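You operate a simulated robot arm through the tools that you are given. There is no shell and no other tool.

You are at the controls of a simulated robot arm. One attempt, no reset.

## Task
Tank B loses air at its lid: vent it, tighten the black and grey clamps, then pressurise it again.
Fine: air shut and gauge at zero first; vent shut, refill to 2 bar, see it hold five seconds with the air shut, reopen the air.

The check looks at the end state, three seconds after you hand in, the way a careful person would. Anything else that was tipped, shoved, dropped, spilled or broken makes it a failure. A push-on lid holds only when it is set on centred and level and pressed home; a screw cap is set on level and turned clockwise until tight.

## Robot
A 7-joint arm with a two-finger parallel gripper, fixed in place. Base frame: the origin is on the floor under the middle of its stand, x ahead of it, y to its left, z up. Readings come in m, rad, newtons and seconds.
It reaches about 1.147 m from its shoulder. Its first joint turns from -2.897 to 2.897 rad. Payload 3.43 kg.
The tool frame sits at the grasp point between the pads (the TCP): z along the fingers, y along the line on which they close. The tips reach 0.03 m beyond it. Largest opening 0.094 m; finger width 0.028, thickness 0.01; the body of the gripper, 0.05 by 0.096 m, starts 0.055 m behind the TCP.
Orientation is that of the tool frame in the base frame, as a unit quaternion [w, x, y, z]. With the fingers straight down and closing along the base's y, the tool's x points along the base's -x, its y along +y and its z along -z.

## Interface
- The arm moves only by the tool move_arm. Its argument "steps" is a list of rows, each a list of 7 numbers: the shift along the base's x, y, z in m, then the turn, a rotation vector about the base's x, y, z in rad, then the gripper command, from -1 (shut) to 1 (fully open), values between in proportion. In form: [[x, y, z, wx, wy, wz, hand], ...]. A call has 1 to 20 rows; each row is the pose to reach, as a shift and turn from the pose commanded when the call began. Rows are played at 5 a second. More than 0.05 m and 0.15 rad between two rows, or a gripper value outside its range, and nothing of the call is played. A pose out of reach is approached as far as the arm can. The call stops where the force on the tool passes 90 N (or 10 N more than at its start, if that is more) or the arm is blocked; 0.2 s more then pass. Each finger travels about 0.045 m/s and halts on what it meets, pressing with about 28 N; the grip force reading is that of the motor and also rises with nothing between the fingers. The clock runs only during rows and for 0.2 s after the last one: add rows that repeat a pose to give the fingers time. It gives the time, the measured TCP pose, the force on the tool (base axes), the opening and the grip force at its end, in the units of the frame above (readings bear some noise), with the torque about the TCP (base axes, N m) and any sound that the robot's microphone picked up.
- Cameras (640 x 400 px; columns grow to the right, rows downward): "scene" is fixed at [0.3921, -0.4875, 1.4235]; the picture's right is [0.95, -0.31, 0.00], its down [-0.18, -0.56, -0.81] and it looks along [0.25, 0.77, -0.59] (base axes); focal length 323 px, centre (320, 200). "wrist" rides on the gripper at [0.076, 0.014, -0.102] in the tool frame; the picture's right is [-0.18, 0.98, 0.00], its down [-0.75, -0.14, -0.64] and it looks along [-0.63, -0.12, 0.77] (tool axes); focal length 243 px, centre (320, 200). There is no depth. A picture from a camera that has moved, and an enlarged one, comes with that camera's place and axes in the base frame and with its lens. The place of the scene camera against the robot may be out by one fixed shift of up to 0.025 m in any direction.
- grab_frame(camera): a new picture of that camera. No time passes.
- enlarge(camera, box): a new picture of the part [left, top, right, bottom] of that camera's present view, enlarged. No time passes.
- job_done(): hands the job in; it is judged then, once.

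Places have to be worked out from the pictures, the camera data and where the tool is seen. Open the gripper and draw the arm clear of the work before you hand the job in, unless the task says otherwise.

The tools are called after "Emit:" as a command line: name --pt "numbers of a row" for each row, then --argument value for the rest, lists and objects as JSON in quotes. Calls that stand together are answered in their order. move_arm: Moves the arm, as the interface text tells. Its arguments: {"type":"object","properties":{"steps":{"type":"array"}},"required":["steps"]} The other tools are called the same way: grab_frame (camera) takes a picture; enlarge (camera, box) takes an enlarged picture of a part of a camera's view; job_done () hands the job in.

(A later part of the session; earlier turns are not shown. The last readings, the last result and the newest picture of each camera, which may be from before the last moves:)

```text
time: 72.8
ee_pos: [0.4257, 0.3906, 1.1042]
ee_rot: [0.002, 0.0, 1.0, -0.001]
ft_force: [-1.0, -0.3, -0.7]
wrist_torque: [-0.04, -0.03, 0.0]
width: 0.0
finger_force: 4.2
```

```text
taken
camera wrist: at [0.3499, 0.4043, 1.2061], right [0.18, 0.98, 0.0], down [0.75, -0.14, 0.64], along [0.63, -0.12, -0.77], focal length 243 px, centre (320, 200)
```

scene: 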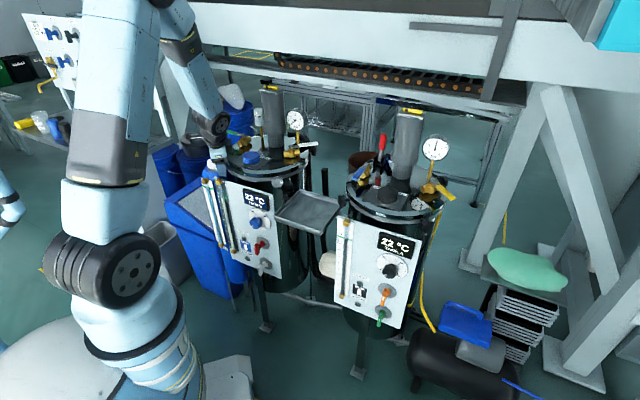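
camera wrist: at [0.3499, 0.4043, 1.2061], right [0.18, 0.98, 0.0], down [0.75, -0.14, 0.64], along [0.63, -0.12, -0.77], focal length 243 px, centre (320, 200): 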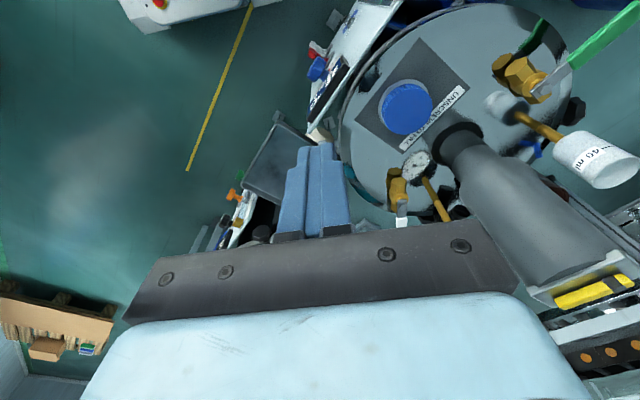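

From here part of the vent valve and gauge stem are visible; I zoom in to map the gauge's position relative to the handle.

Emit:
enlarge --camera "wrist" --box '[350, 130, 500, 240]'

Emit:
enlarge --camera "scene" --box '[270, 100, 330, 160]'

```text
3.64 times, centred on (425, 185) of wrist
camera zoom: at [0.3499, 0.4043, 1.2061], right [0.18, 0.98, 0.0], down [0.75, -0.14, 0.64], along [0.63, -0.12, -0.77], focal length 882 px, centre (-62, 254)
```

zoom: 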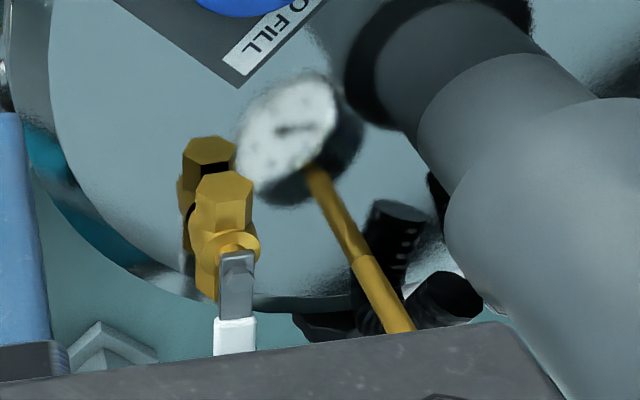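

```text
6.67 times, centred on (300, 130) of scene
camera zoom: at [0.3921, -0.4875, 1.4235], right [0.95, -0.31, 0.0], down [-0.18, -0.56, -0.81], along [0.25, 0.77, -0.59], focal length 2152 px, centre (453, 667)
```

zoom: 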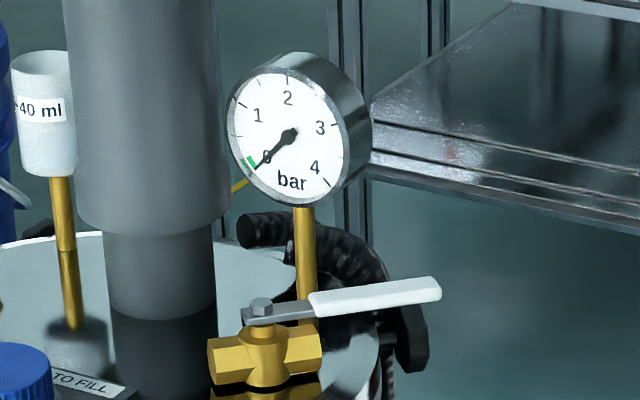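

The gauge stem is near (0.656, 0.555) and its dial reaches about (0.68, 0.53), close to the open vent handle, so I want the hand's camera side outboard. I test whether yaw up to 180° is reachable at safe height on the -y side.

Emit:
move_arm --pt "0.016 -0.002 0.005 0 0 0.15 -1" --pt "0.032 -0.004 0.01 0 0 0.3 -1" --pt "0.048 -0.006 0.015 0 0 0.45 -1" --pt "0.064 -0.008 0.02 0 0 0.6 -1" --pt "0.08 -0.01 0.02 0 0 0.75 -1" --pt "0.096 -0.01 0.02 0 0 0.9 -1" --pt "0.112 -0.01 0.02 0 0 1.05 -1" --pt "0.128 -0.01 0.02 0 0 1.2 -1" --pt "0.144 -0.01 0.02 0 0 1.35 -1" --pt "0.16 -0.01 0.02 0 0 1.5 -1" --pt "0.175 -0.01 0.02 0 0 1.65 -1" --pt "0.19 -0.01 0.02 0 0 1.8 -1" --pt "0.2 -0.01 0.02 0 0 1.95 -1" --pt "0.21 -0.01 0.02 0 0 2.1 -1" --pt "0.22 0 0.02 0 0 2.25 -1" --pt "0.23 0 0.02 0 0 2.4 -1" --pt "0.24 0 0.02 0 0 2.55 -1" --pt "0.25 0 0.02 0 0 2.7 -1" --pt "0.26 0 0.02 0 0 2.85 -1" --pt "0.27 0 0.02 0 0 3.0 -1"

Emit:
grab_frame --camera "scene"

Emit:
grab_frame --camera "wrist"

```text
time: 77.0
ee_pos: [0.6994, 0.3906, 1.1223]
ee_rot: [-0.001, 0.998, -0.071, -0.001]
ft_force: [-0.1, 0.3, 0.3]
wrist_torque: [0.0, -0.02, 0.03]
width: 0.0
finger_force: 28.1
```

```text
taken
```

scene: 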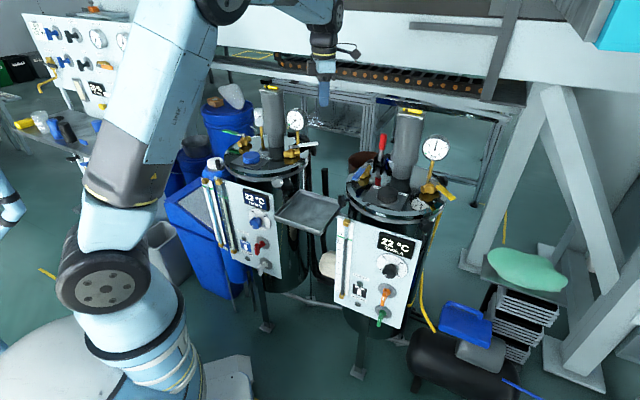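

```text
taken
camera wrist: at [0.772, 0.3659, 1.2247], right [-0.32, -0.95, 0.0], down [-0.72, 0.24, 0.64], along [-0.61, 0.21, -0.76], focal length 243 px, centre (320, 200)
```

wrist: 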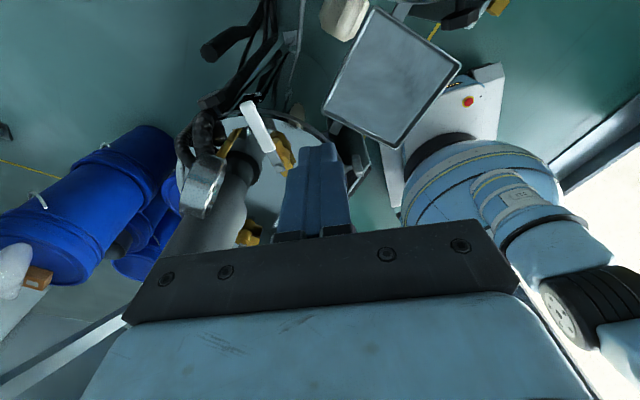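

Yaw ~172° is reachable and this gives a fine view of the vent handle next to the gauge. I enlarge to measure both.

Emit:
enlarge --camera "wrist" --box '[170, 80, 310, 220]'

```text
2.86 times, centred on (240, 150) of wrist
camera zoom: at [0.772, 0.3659, 1.2247], right [-0.32, -0.95, 0.0], down [-0.72, 0.24, 0.64], along [-0.61, 0.21, -0.76], focal length 693 px, centre (549, 343)
```

zoom: 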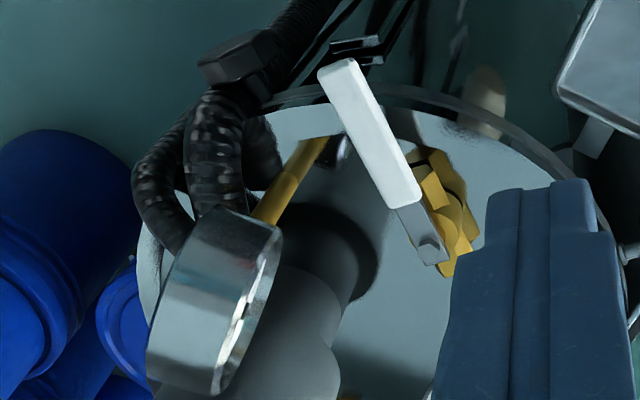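

Measured: vent pivot (0.6126, 0.485), handle end (0.708, 0.485); dial edge about (0.69, 0.54) and y≥0.522. I lean the hand 0.4 rad outboard and go to a pre-point above the handle's end, fingers at ~45 mm.

Emit:
move_arm --pt "0.01 0.0 0 0.0095 0.133 0.047 -0.04" --pt "0.02 0.02 0 0.019 0.267 0.095 -0.04" --pt "0.035 0.05 -0.01 0.0284 0.4 0.142 -0.04" --pt "0.045 0.0944 -0.03 0.0284 0.4 0.142 -0.04" --pt "0.045 0.0944 -0.07 0.0284 0.4 0.142 -0.04" --pt "0.045 0.0944 -0.087 0.0284 0.4 0.142 -0.04" --pt "0.045 0.0944 -0.087 0.0284 0.4 0.142 -0.04"

Emit:
grab_frame --camera "wrist"

Emit:
enlarge --camera "scene" --box '[270, 80, 350, 160]'

```text
time: 78.6
ee_pos: [0.7431, 0.4868, 1.0389]
ee_rot: [0.0, 0.98, 0.001, -0.201]
ft_force: [0.0, 0.5, -0.1]
wrist_torque: [0.0, 0.0, -0.01]
width: 0.0451
finger_force: 0.0
```

```text
taken
camera wrist: at [0.8531, 0.4728, 1.1023], right [-0.17, -0.98, 0.07], down [-0.44, 0.14, 0.89], along [-0.88, 0.12, -0.46], focal length 243 px, centre (320, 200)
```

wrist: 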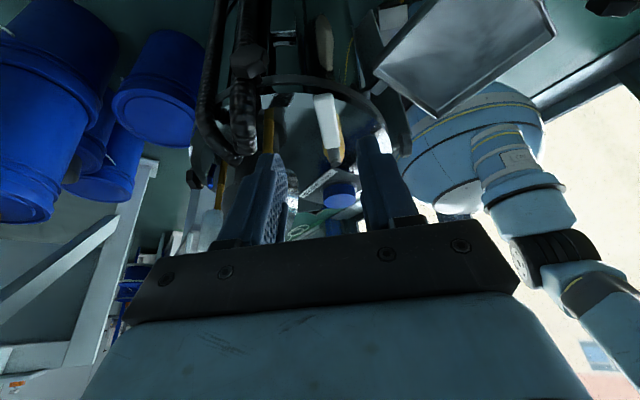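

```text
5.00 times, centred on (310, 120) of scene
camera zoom: at [0.3921, -0.4875, 1.4235], right [0.95, -0.31, 0.0], down [-0.18, -0.56, -0.81], along [0.25, 0.77, -0.59], focal length 1614 px, centre (370, 600)
```

zoom: 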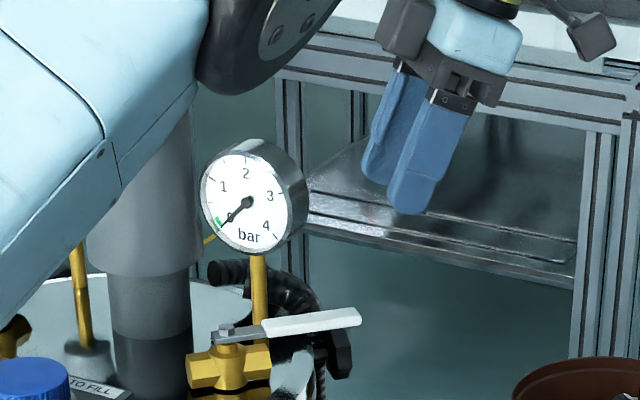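

The handle end lies between the fingers in line with the descent. I slide down along the lean axis to straddle it, then cage it.

Emit:
move_arm --pt "-0.012 -0.0015 -0.028 0 0 0 -0.04" --pt "-0.024 -0.0015 -0.057 0 0 0 -0.04" --pt "-0.036 -0.0015 -0.085 0 0 0 -0.04" --pt "-0.046 -0.0015 -0.112 0 0 0 -0.04" --pt "-0.046 -0.0015 -0.112 0 0 0 -0.3" --pt "-0.046 -0.0015 -0.112 0 0 0 -0.45"

Emit:
grab_frame --camera "wrist"

Emit:
enlarge --camera "scene" --box '[270, 80, 350, 160]'

```text
time: 80.0
ee_pos: [0.6964, 0.4859, 0.9237]
ee_rot: [0.0, 0.98, 0.001, -0.2]
ft_force: [-1.1, -4.2, -0.4]
wrist_torque: [0.03, -0.01, 0.04]
width: 0.0281
finger_force: 1.5
```

```text
taken
camera wrist: at [0.8072, 0.4711, 0.9874], right [-0.17, -0.98, 0.07], down [-0.44, 0.14, 0.89], along [-0.88, 0.12, -0.46], focal length 243 px, centre (320, 200)
```

wrist: 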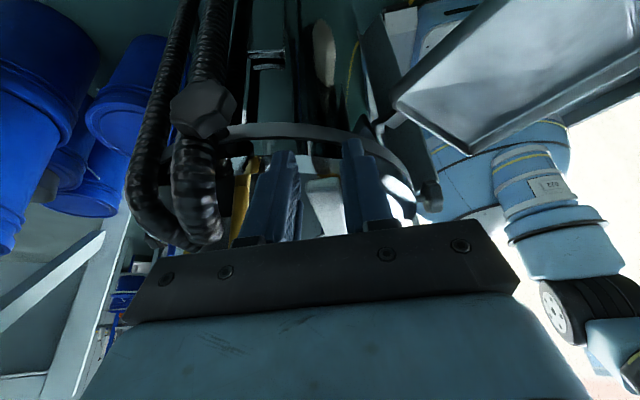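

```text
5.00 times, centred on (310, 120) of scene
camera zoom: at [0.3921, -0.4875, 1.4235], right [0.95, -0.31, 0.0], down [-0.18, -0.56, -0.81], along [0.25, 0.77, -0.59], focal length 1614 px, centre (370, 600)
```

zoom: 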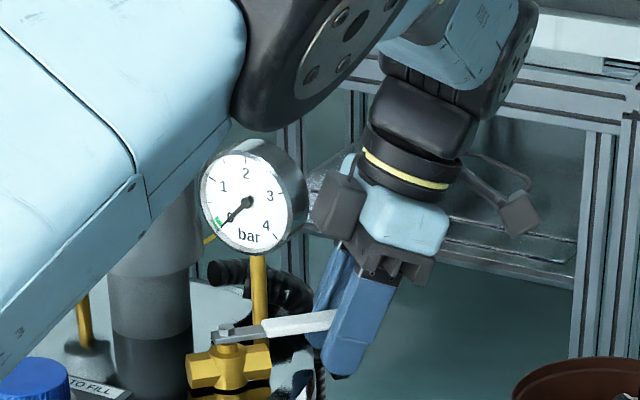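

The fingers straddle the handle (slight touch on one side). The elbow looks close to the gauge in this view, so I check the full scene first.

Emit:
grab_frame --camera "scene"

```text
taken
```

scene: 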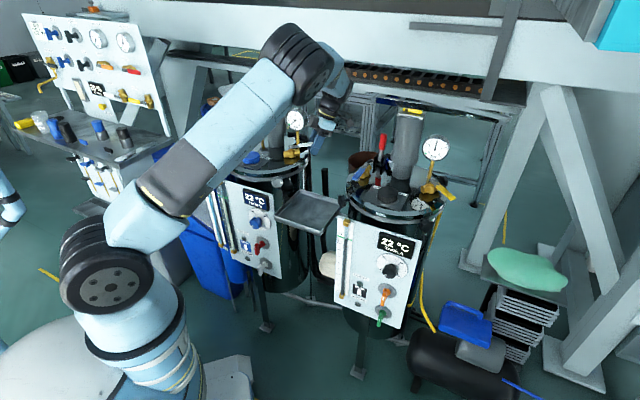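

The elbow is well above and in front (about z 1.2), clear of gauge and motor. I rotate the caged vent handle clockwise about its pivot, first 24°.

Emit:
move_arm --pt "-0.0008 -0.0117 0 0 0 -0.14 -0.45" --pt "-0.0032 -0.0231 0 0 0 -0.279 -0.45" --pt "-0.0072 -0.0341 0 0 0 -0.419 -0.45"

Emit:
enlarge --camera "scene" --box '[270, 80, 350, 160]'

```text
time: 80.8
ee_pos: [0.6912, 0.4525, 0.9242]
ee_rot: [-0.042, 0.958, -0.204, -0.196]
ft_force: [0.0, 0.0, 0.3]
wrist_torque: [0.01, 0.03, -0.01]
width: 0.0258
finger_force: 0.1
```

```text
5.00 times, centred on (310, 120) of scene
camera zoom: at [0.3921, -0.4875, 1.4235], right [0.95, -0.31, 0.0], down [-0.18, -0.56, -0.81], along [0.25, 0.77, -0.59], focal length 1614 px, centre (370, 600)
```

zoom: 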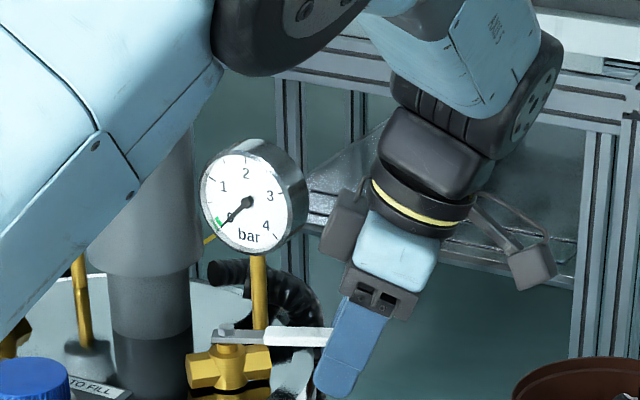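

The handle follows freely toward shut. I continue the arc to the full quarter turn plus slight overdrive.

Emit:
move_arm --pt "-0.0055 -0.0103 0 0 0 -0.14 -0.45" --pt "-0.0124 -0.0198 0 0 0 -0.279 -0.45" --pt "-0.0205 -0.0282 0 0 0 -0.419 -0.45" --pt "-0.0297 -0.0354 0 0 0 -0.559 -0.45" --pt "-0.0399 -0.0412 0 0 0 -0.698 -0.45" --pt "-0.0507 -0.0456 0 0 0 -0.838 -0.45" --pt "-0.062 -0.0484 0 0 0 -0.977 -0.45" --pt "-0.0737 -0.0496 0 0 0 -1.117 -0.45" --pt "-0.081 -0.0496 0 0 0 -1.204 -0.45"

Emit:
enlarge --camera "scene" --box '[250, 90, 330, 170]'

Emit:
grab_frame --camera "wrist"

```text
time: 82.8
ee_pos: [0.6112, 0.4022, 0.9247]
ee_rot: [0.146, -0.674, 0.712, 0.137]
ft_force: [5.0, 0.5, -0.1]
wrist_torque: [0.07, 0.0, 0.05]
width: 0.0287
finger_force: 2.2
```

```text
5.00 times, centred on (290, 130) of scene
camera zoom: at [0.3921, -0.4875, 1.4235], right [0.95, -0.31, 0.0], down [-0.18, -0.56, -0.81], along [0.25, 0.77, -0.59], focal length 1614 px, centre (470, 550)
```

zoom: 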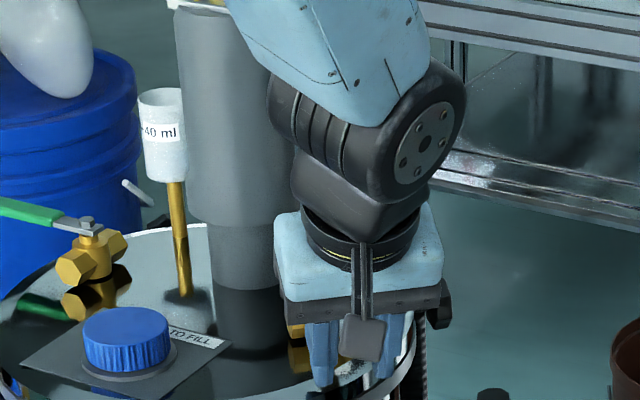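

```text
taken
camera wrist: at [0.5909, 0.293, 0.9879], right [-0.97, 0.22, 0.07], down [0.16, 0.43, 0.89], along [0.17, 0.87, -0.46], focal length 243 px, centre (320, 200)
```

wrist: 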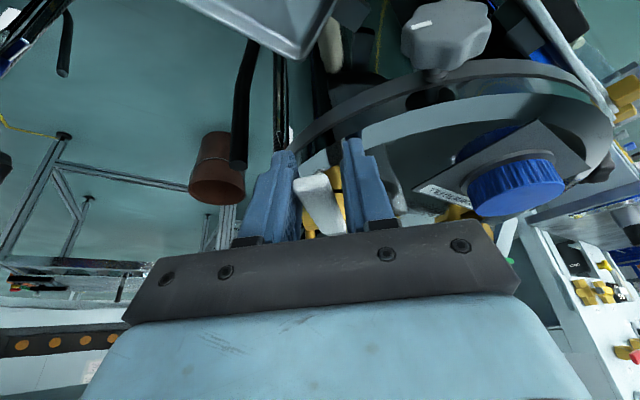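

Light contact at the end of travel; I nudge a few millimetres further to be sure the vent handle is fully on its shut stop.

Emit:
move_arm --pt "-0.003 0.0 0 0 0 -0.04 -0.45" --pt "-0.006 0.0005 0 0 0 -0.08 -0.45" --pt "-0.007 0.0005 0 0 0 -0.09 -0.45"

Emit:
enlarge --camera "wrist" --box '[240, 120, 420, 260]'

```text
time: 83.6
ee_pos: [0.6033, 0.3997, 0.921]
ee_rot: [0.151, -0.641, 0.741, 0.131]
ft_force: [21.9, -9.2, -1.0]
wrist_torque: [0.15, 0.12, -0.03]
width: 0.0388
finger_force: 11.7
```

```text
2.86 times, centred on (330, 190) of wrist
camera zoom: at [0.5737, 0.2926, 0.9867], right [-0.95, 0.31, 0.07], down [0.2, 0.42, 0.88], along [0.24, 0.85, -0.46], focal length 693 px, centre (291, 229)
```

zoom: 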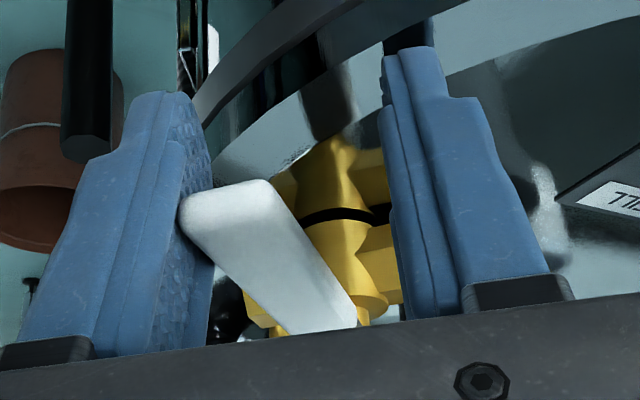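

The handle is firmly on its stop (22 N): vent shut. I open the fingers and withdraw along the lean axis, then check vent and gauge.

Emit:
move_arm --pt "0.003 0 0 0 0 0 0.1" --pt "0.003 0 0 0 0 0 0.4" --pt "0.003 0 0 0 0 0 0.4" --pt "0.003 -0.012 0.028 0 0 0 0.4" --pt "0.003 -0.024 0.058 0 0 0 0.4" --pt "0.003 -0.037 0.09 0 0 0 0.4" --pt "0.0 -0.05 0.13 0 0 0 0.4" --pt "-0.02 -0.06 0.165 0 0 0 0.4"

Emit:
grab_frame --camera "wrist"

Emit:
enlarge --camera "scene" --box '[250, 90, 330, 170]'

```text
time: 85.4
ee_pos: [0.5807, 0.3396, 1.0881]
ee_rot: [0.151, -0.642, 0.74, 0.131]
ft_force: [-0.5, 0.0, -0.8]
wrist_torque: [0.02, 0.07, 0.02]
width: 0.0661
finger_force: 0.0
```

```text
taken
camera wrist: at [0.5505, 0.2313, 1.1521], right [-0.95, 0.31, 0.07], down [0.2, 0.42, 0.89], along [0.24, 0.86, -0.46], focal length 243 px, centre (320, 200)
```

wrist: 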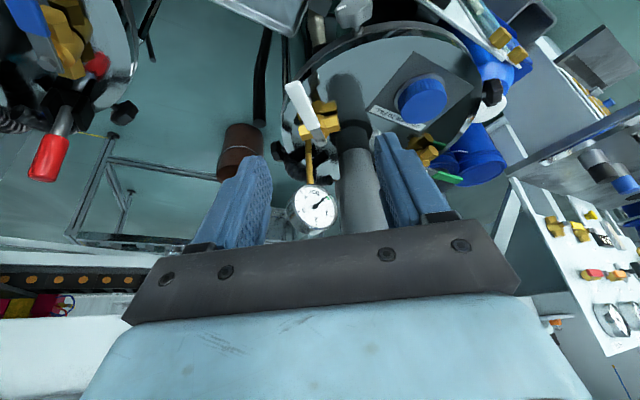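

```text
5.00 times, centred on (290, 130) of scene
camera zoom: at [0.3921, -0.4875, 1.4235], right [0.95, -0.31, 0.0], down [-0.18, -0.56, -0.81], along [0.25, 0.77, -0.59], focal length 1614 px, centre (470, 550)
```

zoom: 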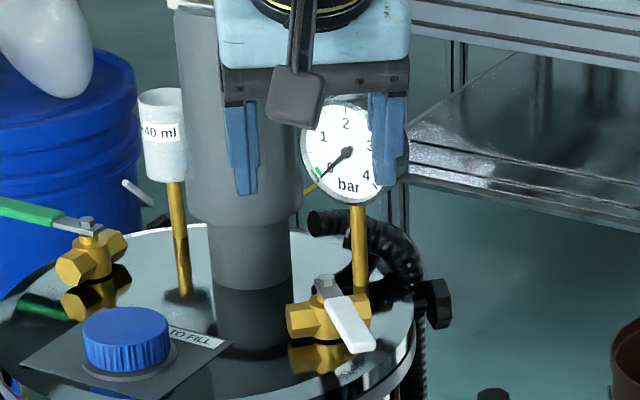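

The vent handle is across its body (shut). I straighten the hand, then travel round to the green air handle.

Emit:
move_arm --pt "-0.01 0 0.01 -0.132 0.019 0 0.4" --pt "-0.02 0 0.02 -0.264 0.037 0 0.4" --pt "-0.03 0.01 0.03 -0.396 0.056 0 0.4" --pt "-0.05 0.02 0.03 -0.396 0.056 0 0.4"

Emit:
enlarge --camera "scene" --box '[270, 90, 330, 150]'

```text
time: 86.4
ee_pos: [0.533, 0.3609, 1.1192]
ee_rot: [0.002, -0.655, 0.755, 0.001]
ft_force: [0.3, -0.3, 0.3]
wrist_torque: [0.0, 0.01, 0.03]
width: 0.0656
finger_force: 0.0
```

```text
6.67 times, centred on (300, 120) of scene
camera zoom: at [0.3921, -0.4875, 1.4235], right [0.95, -0.31, 0.0], down [-0.18, -0.56, -0.81], along [0.25, 0.77, -0.59], focal length 2152 px, centre (453, 733)
```

zoom: 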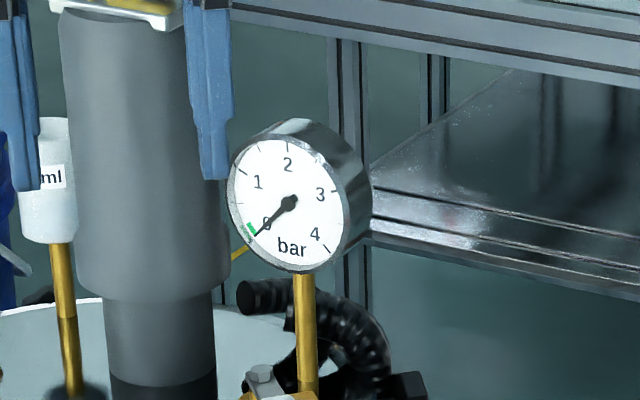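

Upright again; gauge at zero. I swing round to hover over the shut green handle's end (about (0.414, 0.684)) with yaw -45°.

Emit:
move_arm --pt "-0.035 0.02 0 0 0 -0.148 0.7" --pt "-0.07 0.04 0 0 0 -0.295 1" --pt "-0.105 0.06 0 0 0 -0.443 1" --pt "-0.13 0.09 0 0 0 -0.59 1" --pt "-0.15 0.125 0 0 0 -0.738 1" --pt "-0.16 0.165 0 0 0 -0.885 1" --pt "-0.168 0.205 0 0 0 -1.033 1" --pt "-0.17 0.245 0 0 0 -1.18 1" --pt "-0.165 0.28 -0.01 0 0 -1.328 1" --pt "-0.15 0.305 -0.02 0 0 -1.475 1" --pt "-0.135 0.32 -0.03 0 0 -1.623 1" --pt "-0.12 0.3227 -0.04 0 0 -1.77 1" --pt "-0.12 0.3227 -0.04 0 0 -1.918 1" --pt "-0.12 0.3227 -0.04 0 0 -2.066 1" --pt "-0.12 0.3227 -0.04 0 0 -2.213 1"

Emit:
grab_frame --camera "wrist"

Emit:
enlarge --camera "wrist" --box '[240, 40, 420, 220]'

```text
time: 89.6
ee_pos: [0.4133, 0.6847, 1.0784]
ee_rot: [0.0, 0.382, 0.924, -0.001]
ft_force: [0.0, 0.3, 0.1]
wrist_torque: [0.03, 0.0, 0.01]
width: 0.094
finger_force: 0.0
```

```text
taken
camera wrist: at [0.3693, 0.7481, 1.1804], right [0.82, 0.57, 0.0], down [0.43, -0.63, 0.64], along [0.36, -0.53, -0.77], focal length 243 px, centre (320, 200)
```

wrist: 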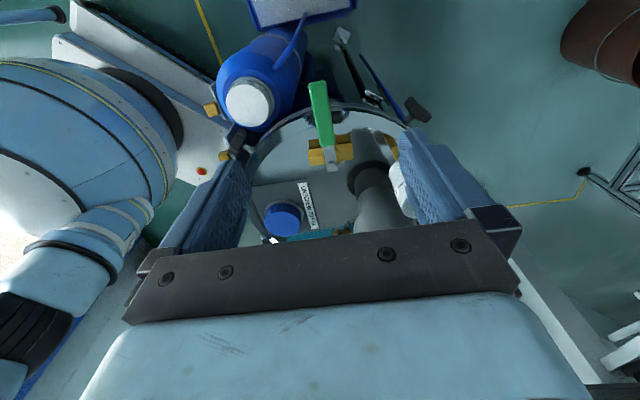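

```text
2.22 times, centred on (330, 130) of wrist
camera zoom: at [0.3693, 0.7481, 1.1804], right [0.82, 0.57, 0.0], down [0.43, -0.63, 0.64], along [0.36, -0.53, -0.77], focal length 539 px, centre (298, 356)
```

zoom: 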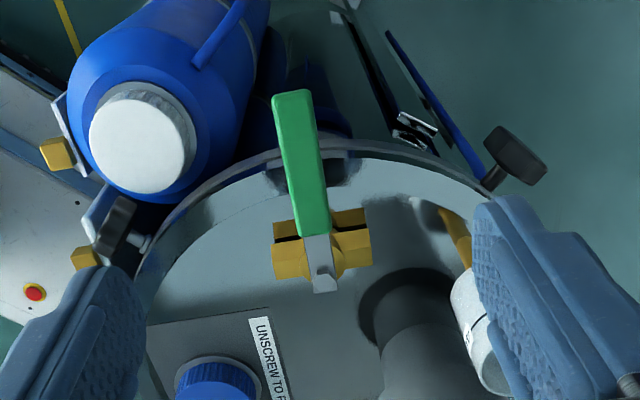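

Green handle is at (0.403, 0.693)–(0.469, 0.626), exactly across. I descend to straddle it and cage it.

Emit:
move_arm --pt "0 0 -0.04 0 0 0 1" --pt "0 0 -0.085 0 0 0 0.5" --pt "0 0 -0.125 0 0 0 0.1" --pt "0 0 -0.153 0 0 0 -0.1" --pt "0 0 -0.153 0 0 0 -0.45" --pt "0 0 -0.153 0 0 0 -0.45"

Emit:
enlarge --camera "scene" --box '[190, 80, 330, 180]'

Emit:
grab_frame --camera "wrist"

```text
time: 91.0
ee_pos: [0.4114, 0.6852, 0.9279]
ee_rot: [0.002, 0.381, 0.924, -0.001]
ft_force: [-0.3, 0.4, -0.5]
wrist_torque: [-0.03, 0.01, 0.0]
width: 0.0255
finger_force: 0.1
```

```text
4.00 times, centred on (260, 130) of scene
camera zoom: at [0.3921, -0.4875, 1.4235], right [0.95, -0.31, 0.0], down [-0.18, -0.56, -0.81], along [0.25, 0.77, -0.59], focal length 1291 px, centre (560, 480)
```

zoom: 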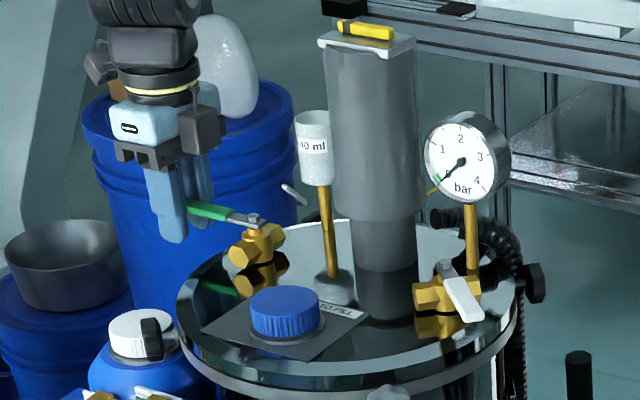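

```text
taken
camera wrist: at [0.3673, 0.7494, 1.0297], right [0.82, 0.57, 0.0], down [0.43, -0.63, 0.64], along [0.36, -0.53, -0.76], focal length 243 px, centre (320, 200)
```

wrist: 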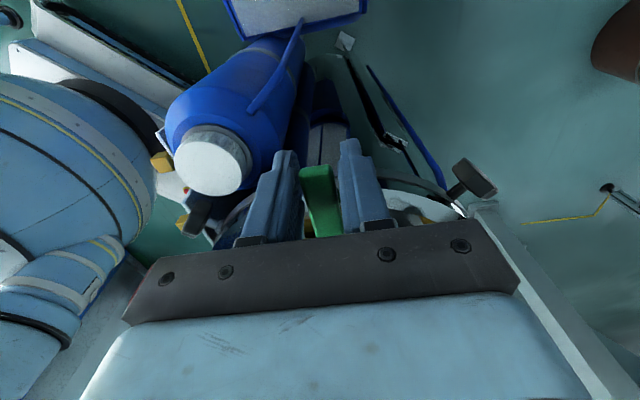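

Caged. Vent is shut, so I now open the air: counter-clockwise arc back to in-line, and read the gauge straight after.

Emit:
move_arm --pt "-0.0076 -0.0084 0 0 0 0.14 -0.45" --pt "-0.0139 -0.0177 0 0 0 0.279 -0.45" --pt "-0.0188 -0.0279 0 0 0 0.419 -0.45" --pt "-0.0223 -0.0386 0 0 0 0.559 -0.45" --pt "-0.0243 -0.0497 0 0 0 0.698 -0.45" --pt "-0.0247 -0.061 0 0 0 0.838 -0.45" --pt "-0.0235 -0.0722 0 0 0 0.977 -0.45" --pt "-0.0207 -0.0832 0 0 0 1.117 -0.45" --pt "-0.0165 -0.0937 0 0 0 1.257 -0.45" --pt "-0.0109 -0.1034 0 0 0 1.396 -0.45" --pt "-0.0039 -0.1123 0 0 0 1.536 -0.45" --pt "0.0015 -0.1175 0 0 0 1.63 -0.45"

Emit:
enlarge --camera "scene" --box '[190, 80, 330, 180]'

Emit:
enlarge --camera "scene" --box '[280, 100, 320, 140]'

```text
time: 93.6
ee_pos: [0.412, 0.5667, 0.9275]
ee_rot: [0.001, -0.412, 0.911, 0.001]
ft_force: [-5.6, 5.2, -1.9]
wrist_torque: [-0.05, -0.01, -0.1]
width: 0.0296
finger_force: 3.0
```

```text
4.00 times, centred on (260, 130) of scene
camera zoom: at [0.3921, -0.4875, 1.4235], right [0.95, -0.31, 0.0], down [-0.18, -0.56, -0.81], along [0.25, 0.77, -0.59], focal length 1291 px, centre (560, 480)
```

zoom: 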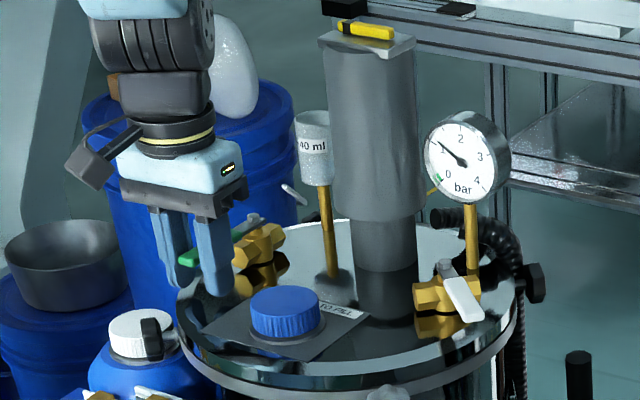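

```text
10.00 times, centred on (300, 120) of scene
camera zoom: at [0.3921, -0.4875, 1.4235], right [0.95, -0.31, 0.0], down [-0.18, -0.56, -0.81], along [0.25, 0.77, -0.59], focal length 3227 px, centre (520, 1000)
```

zoom: 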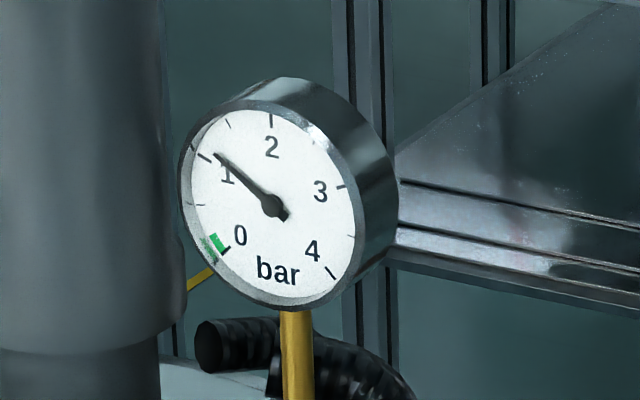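

The gauge is up to about 1.15 bar and climbing. I hold for under a second and re-read.

Emit:
move_arm --pt "0 0 0 0 0 0 -0.45" --pt "0 0 0 0 0 0 -0.45"

Emit:
enlarge --camera "scene" --box '[280, 100, 320, 140]'

```text
time: 94.2
ee_pos: [0.4129, 0.5673, 0.9275]
ee_rot: [0.002, -0.411, 0.912, 0.001]
ft_force: [-5.8, 3.9, -0.1]
wrist_torque: [0.08, 0.0, -0.07]
width: 0.0298
finger_force: 3.8
```

```text
10.00 times, centred on (300, 120) of scene
camera zoom: at [0.3921, -0.4875, 1.4235], right [0.95, -0.31, 0.0], down [-0.18, -0.56, -0.81], along [0.25, 0.77, -0.59], focal length 3227 px, centre (520, 1000)
```

zoom: 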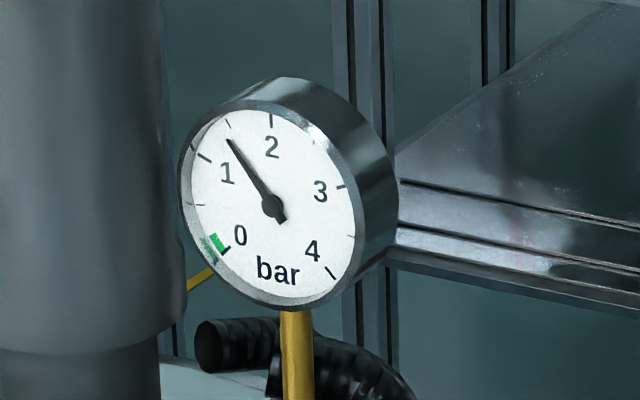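

About 1.45 bar and rising. I hold a bit longer.

Emit:
move_arm --pt "0 0 0 0 0 0 -0.45" --pt "0 0 0 0 0 0 -0.45" --pt "0 0 0 0 0 0 -0.45"

Emit:
enlarge --camera "scene" --box '[280, 100, 320, 140]'

```text
time: 95.0
ee_pos: [0.4126, 0.5673, 0.9277]
ee_rot: [0.001, -0.412, 0.911, 0.0]
ft_force: [-6.4, 3.5, 1.2]
wrist_torque: [-0.02, 0.03, -0.06]
width: 0.0303
finger_force: 3.2
```

```text
10.00 times, centred on (300, 120) of scene
camera zoom: at [0.3921, -0.4875, 1.4235], right [0.95, -0.31, 0.0], down [-0.18, -0.56, -0.81], along [0.25, 0.77, -0.59], focal length 3227 px, centre (520, 1000)
```

zoom: 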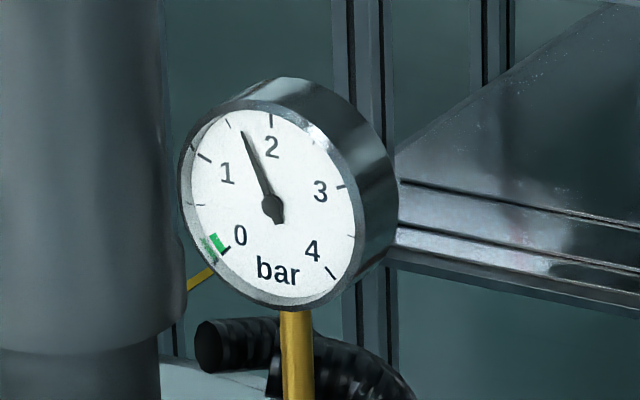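

About 1.65 bar, slowing. I keep holding and re-read.

Emit:
move_arm --pt "0 0 0 0 0 0 -0.45" --pt "0 0 0 0 0 0 -0.45" --pt "0 0 0 0 0 0 -0.45" --pt "0 0 0 0 0 0 -0.45"

Emit:
enlarge --camera "scene" --box '[280, 100, 320, 140]'

```text
time: 96.0
ee_pos: [0.4125, 0.5663, 0.9284]
ee_rot: [0.001, -0.411, 0.911, 0.002]
ft_force: [-6.1, 4.2, 0.6]
wrist_torque: [-0.01, 0.04, -0.07]
width: 0.0303
finger_force: 3.6
```

```text
10.00 times, centred on (300, 120) of scene
camera zoom: at [0.3921, -0.4875, 1.4235], right [0.95, -0.31, 0.0], down [-0.18, -0.56, -0.81], along [0.25, 0.77, -0.59], focal length 3227 px, centre (520, 1000)
```

zoom: 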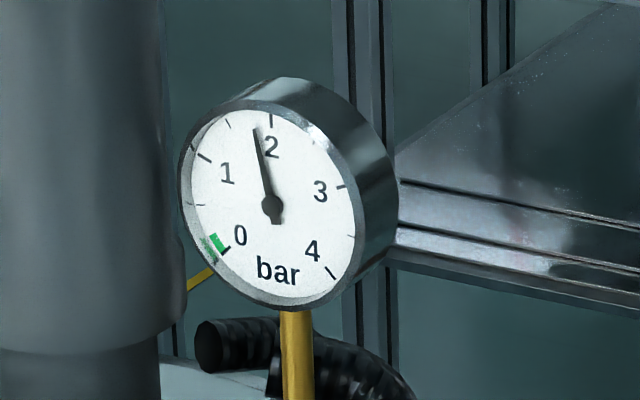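

About 1.82 bar, already past the leaky 1.6. I hold two more seconds.

Emit:
move_arm --pt "0 0 0 0 0 0 -0.45" --pt "0 0 0 0 0 0 -0.45" --pt "0 0 0 0 0 0 -0.45" --pt "0 0 0 0 0 0 -0.45" --pt "0 0 0 0 0 0 -0.45" --pt "0 0 0 0 0 0 -0.45" --pt "0 0 0 0 0 0 -0.45" --pt "0 0 0 0 0 0 -0.45"

Emit:
enlarge --camera "scene" --box '[280, 100, 320, 140]'

```text
time: 97.8
ee_pos: [0.4124, 0.5664, 0.9283]
ee_rot: [0.002, -0.411, 0.912, 0.001]
ft_force: [-6.7, 4.7, 1.9]
wrist_torque: [0.04, 0.01, -0.09]
width: 0.0303
finger_force: 4.2
```

```text
10.00 times, centred on (300, 120) of scene
camera zoom: at [0.3921, -0.4875, 1.4235], right [0.95, -0.31, 0.0], down [-0.18, -0.56, -0.81], along [0.25, 0.77, -0.59], focal length 3227 px, centre (520, 1000)
```

zoom: 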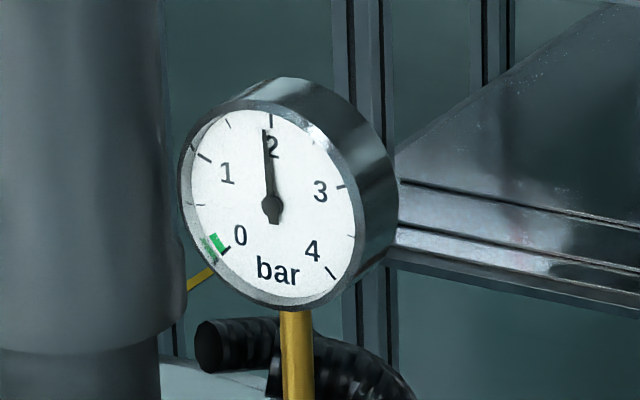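

About 1.95 bar and settling toward 2. I hold a few more seconds to let it reach 2.

Emit:
move_arm --pt "0 0 0 0 0 0 -0.45" --pt "0 0 0 0 0 0 -0.45" --pt "0 0 0 0 0 0 -0.45" --pt "0 0 0 0 0 0 -0.45" --pt "0 0 0 0 0 0 -0.45" --pt "0 0 0 0 0 0 -0.45" --pt "0 0 0 0 0 0 -0.45" --pt "0 0 0 0 0 0 -0.45" --pt "0 0 0 0 0 0 -0.45" --pt "0 0 0 0 0 0 -0.45" --pt "0 0 0 0 0 0 -0.45" --pt "0 0 0 0 0 0 -0.45"

Emit:
enlarge --camera "scene" --box '[280, 100, 320, 140]'

```text
time: 100.4
ee_pos: [0.4136, 0.5656, 0.9268]
ee_rot: [0.002, -0.411, 0.911, 0.001]
ft_force: [-6.5, 5.1, 1.3]
wrist_torque: [0.04, 0.0, -0.09]
width: 0.0301
finger_force: 4.0
```

```text
10.00 times, centred on (300, 120) of scene
camera zoom: at [0.3921, -0.4875, 1.4235], right [0.95, -0.31, 0.0], down [-0.18, -0.56, -0.81], along [0.25, 0.77, -0.59], focal length 3227 px, centre (520, 1000)
```

zoom: 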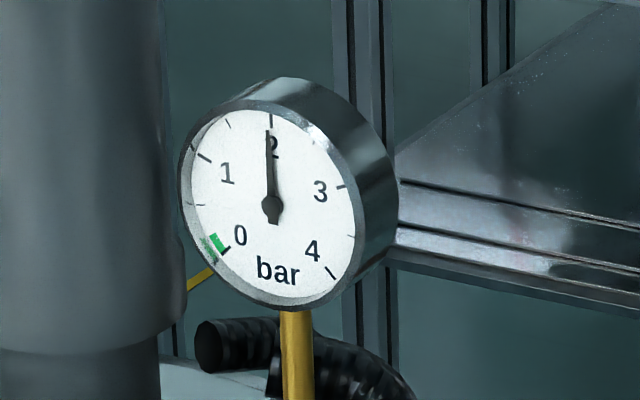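

The gauge now reads 2 bar. I shut the air again (clockwise arc to the stop) to do the hold test.

Emit:
move_arm --pt "-0.0077 0.0082 0 0 0 -0.14 -0.45" --pt "-0.0143 0.0174 0 0 0 -0.279 -0.45" --pt "-0.0194 0.0274 0 0 0 -0.419 -0.45" --pt "-0.0231 0.038 0 0 0 -0.559 -0.45" --pt "-0.0253 0.049 0 0 0 -0.698 -0.45" --pt "-0.026 0.0603 0 0 0 -0.838 -0.45" --pt "-0.0251 0.0715 0 0 0 -0.977 -0.45" --pt "-0.0226 0.0825 0 0 0 -1.117 -0.45" --pt "-0.0186 0.093 0 0 0 -1.257 -0.45" --pt "-0.0132 0.1029 0 0 0 -1.396 -0.45" --pt "-0.0065 0.1119 0 0 0 -1.536 -0.45" --pt "0.0014 0.1199 0 0 0 -1.676 -0.45"

Emit:
enlarge --camera "scene" --box '[190, 80, 330, 180]'

Emit:
enlarge --camera "scene" --box '[280, 100, 320, 140]'

```text
time: 103.0
ee_pos: [0.4154, 0.6865, 0.9267]
ee_rot: [0.001, 0.403, 0.915, -0.003]
ft_force: [-3.4, -5.0, -0.6]
wrist_torque: [-0.06, -0.1, 0.12]
width: 0.03
finger_force: 3.2
```

```text
4.00 times, centred on (260, 130) of scene
camera zoom: at [0.3921, -0.4875, 1.4235], right [0.95, -0.31, 0.0], down [-0.18, -0.56, -0.81], along [0.25, 0.77, -0.59], focal length 1291 px, centre (560, 480)
```

zoom: 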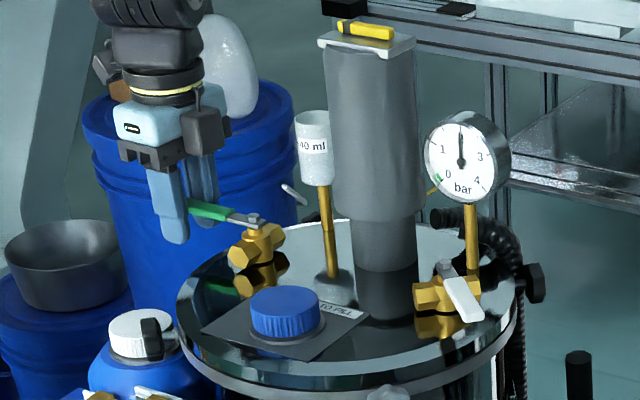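

```text
10.00 times, centred on (300, 120) of scene
camera zoom: at [0.3921, -0.4875, 1.4235], right [0.95, -0.31, 0.0], down [-0.18, -0.56, -0.81], along [0.25, 0.77, -0.59], focal length 3227 px, centre (520, 1000)
```

zoom: 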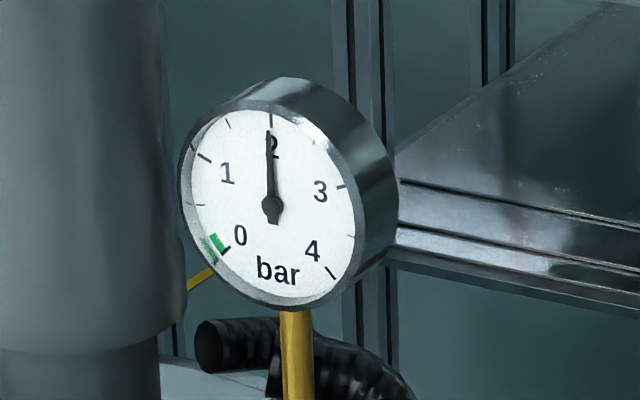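

Air shut at the stop and gauge at 2 bar. I nudge slightly onto the stop and wait, watching the gauge over more than five seconds.

Emit:
move_arm --pt "0.0015 0.0015 0 0 0 -0.03 -0.45" --pt "0.0025 0.0025 0 0 0 -0.05 -0.45" --pt "0.0025 0.0025 0 0 0 -0.05 -0.45" --pt "0.0025 0.0025 0 0 0 -0.05 -0.45" --pt "0.0025 0.0025 0 0 0 -0.05 -0.45" --pt "0.0025 0.0025 0 0 0 -0.05 -0.45" --pt "0.0025 0.0025 0 0 0 -0.05 -0.45" --pt "0.0025 0.0025 0 0 0 -0.05 -0.45" --pt "0.0025 0.0025 0 0 0 -0.05 -0.45" --pt "0.0025 0.0025 0 0 0 -0.05 -0.45" --pt "0.0025 0.0025 0 0 0 -0.05 -0.45" --pt "0.0025 0.0025 0 0 0 -0.05 -0.45" --pt "0.0025 0.0025 0 0 0 -0.05 -0.45" --pt "0.0025 0.0025 0 0 0 -0.05 -0.45" --pt "0.0025 0.0025 0 0 0 -0.05 -0.45" --pt "0.0025 0.0025 0 0 0 -0.05 -0.45" --pt "0.0025 0.0025 0 0 0 -0.05 -0.45" --pt "0.0025 0.0025 0 0 0 -0.05 -0.45" --pt "0.0025 0.0025 0 0 0 -0.05 -0.45" --pt "0.0025 0.0025 0 0 0 -0.05 -0.45"

Emit:
enlarge --camera "scene" --box '[280, 100, 320, 140]'

```text
time: 107.2
ee_pos: [0.4173, 0.688, 0.9264]
ee_rot: [0.001, 0.425, 0.905, -0.001]
ft_force: [-9.4, -15.4, -4.6]
wrist_torque: [0.02, -0.13, 0.3]
width: 0.036
finger_force: 9.6
```

```text
10.00 times, centred on (300, 120) of scene
camera zoom: at [0.3921, -0.4875, 1.4235], right [0.95, -0.31, 0.0], down [-0.18, -0.56, -0.81], along [0.25, 0.77, -0.59], focal length 3227 px, centre (520, 1000)
```

zoom: 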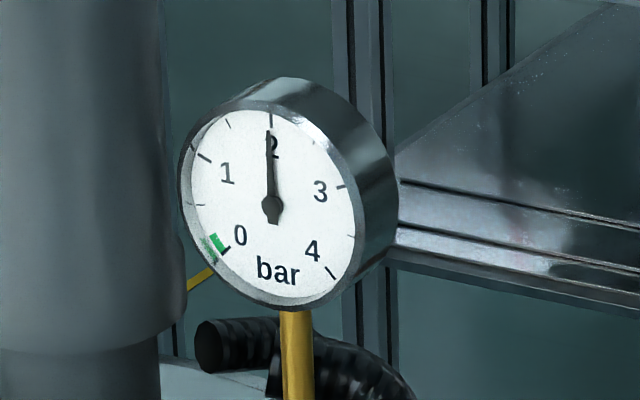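

Holding at 2 bar after 4 s with the air shut. I wait three seconds more to pass five comfortably.

Emit:
move_arm --pt "0 0 0 0 0 0 -0.45" --pt "0 0 0 0 0 0 -0.45" --pt "0 0 0 0 0 0 -0.45" --pt "0 0 0 0 0 0 -0.45" --pt "0 0 0 0 0 0 -0.45" --pt "0 0 0 0 0 0 -0.45" --pt "0 0 0 0 0 0 -0.45" --pt "0 0 0 0 0 0 -0.45" --pt "0 0 0 0 0 0 -0.45" --pt "0 0 0 0 0 0 -0.45" --pt "0 0 0 0 0 0 -0.45" --pt "0 0 0 0 0 0 -0.45" --pt "0 0 0 0 0 0 -0.45" --pt "0 0 0 0 0 0 -0.45" --pt "0 0 0 0 0 0 -0.45" --pt "0 0 0 0 0 0 -0.45"

Emit:
enlarge --camera "scene" --box '[280, 100, 320, 140]'

```text
time: 110.6
ee_pos: [0.4171, 0.6875, 0.9265]
ee_rot: [0.001, 0.426, 0.905, -0.001]
ft_force: [-12.2, -13.6, -2.7]
wrist_torque: [0.03, -0.09, 0.22]
width: 0.0359
finger_force: 9.0
```

```text
10.00 times, centred on (300, 120) of scene
camera zoom: at [0.3921, -0.4875, 1.4235], right [0.95, -0.31, 0.0], down [-0.18, -0.56, -0.81], along [0.25, 0.77, -0.59], focal length 3227 px, centre (520, 1000)
```

zoom: 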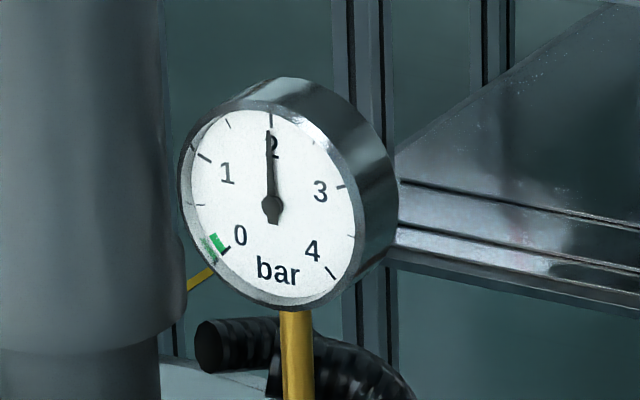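

It held steady at 2 bar for over seven seconds with the air shut. I now reopen the air: counter-clockwise arc to the in-line stop.

Emit:
move_arm --pt "-0.0082 -0.0077 0 0 0 0.14 -0.45" --pt "-0.0154 -0.0164 0 0 0 0.279 -0.45" --pt "-0.0212 -0.0261 0 0 0 0.419 -0.45" --pt "-0.0257 -0.0365 0 0 0 0.559 -0.45" --pt "-0.0287 -0.0474 0 0 0 0.698 -0.45" --pt "-0.0301 -0.0586 0 0 0 0.838 -0.45" --pt "-0.0299 -0.0699 0 0 0 0.977 -0.45" --pt "-0.0282 -0.081 0 0 0 1.117 -0.45" --pt "-0.0249 -0.0919 0 0 0 1.257 -0.45" --pt "-0.0202 -0.1021 0 0 0 1.396 -0.45" --pt "-0.0141 -0.1116 0 0 0 1.536 -0.45" --pt "-0.0067 -0.1202 0 0 0 1.676 -0.45" --pt "-0.0015 -0.125 0 0 0 1.763 -0.45" --pt "-0.0015 -0.125 0 0 0 1.763 -0.45"

Emit:
enlarge --camera "scene" --box '[190, 80, 330, 180]'

Emit:
enlarge --camera "wrist" --box '[240, 120, 420, 260]'

```text
time: 113.6
ee_pos: [0.4151, 0.5653, 0.9253]
ee_rot: [0.001, -0.429, 0.903, 0.0]
ft_force: [-8.0, 14.3, 2.8]
wrist_torque: [0.04, 0.01, -0.26]
width: 0.0339
finger_force: 7.0
```

```text
4.00 times, centred on (260, 130) of scene
camera zoom: at [0.3921, -0.4875, 1.4235], right [0.95, -0.31, 0.0], down [-0.18, -0.56, -0.81], along [0.25, 0.77, -0.59], focal length 1291 px, centre (560, 480)
```

zoom: 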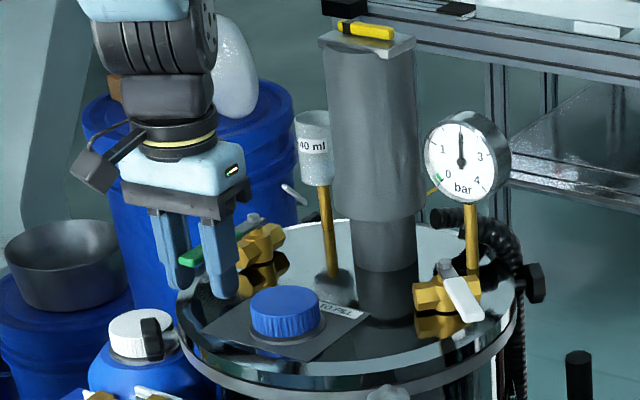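

```text
2.86 times, centred on (330, 190) of wrist
camera zoom: at [0.3554, 0.5148, 1.0273], right [-0.65, 0.76, 0.0], down [0.58, 0.49, 0.65], along [0.49, 0.42, -0.76], focal length 693 px, centre (291, 229)
```

zoom: 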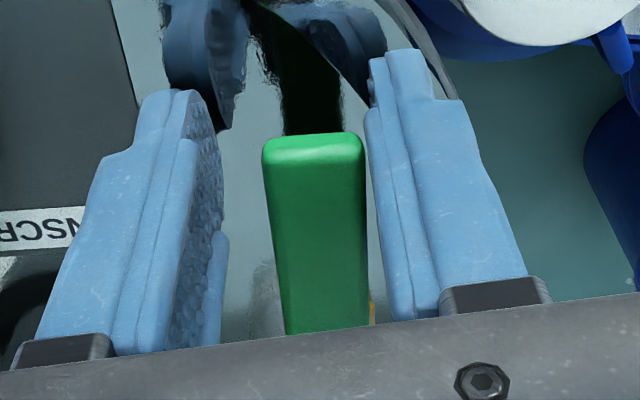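

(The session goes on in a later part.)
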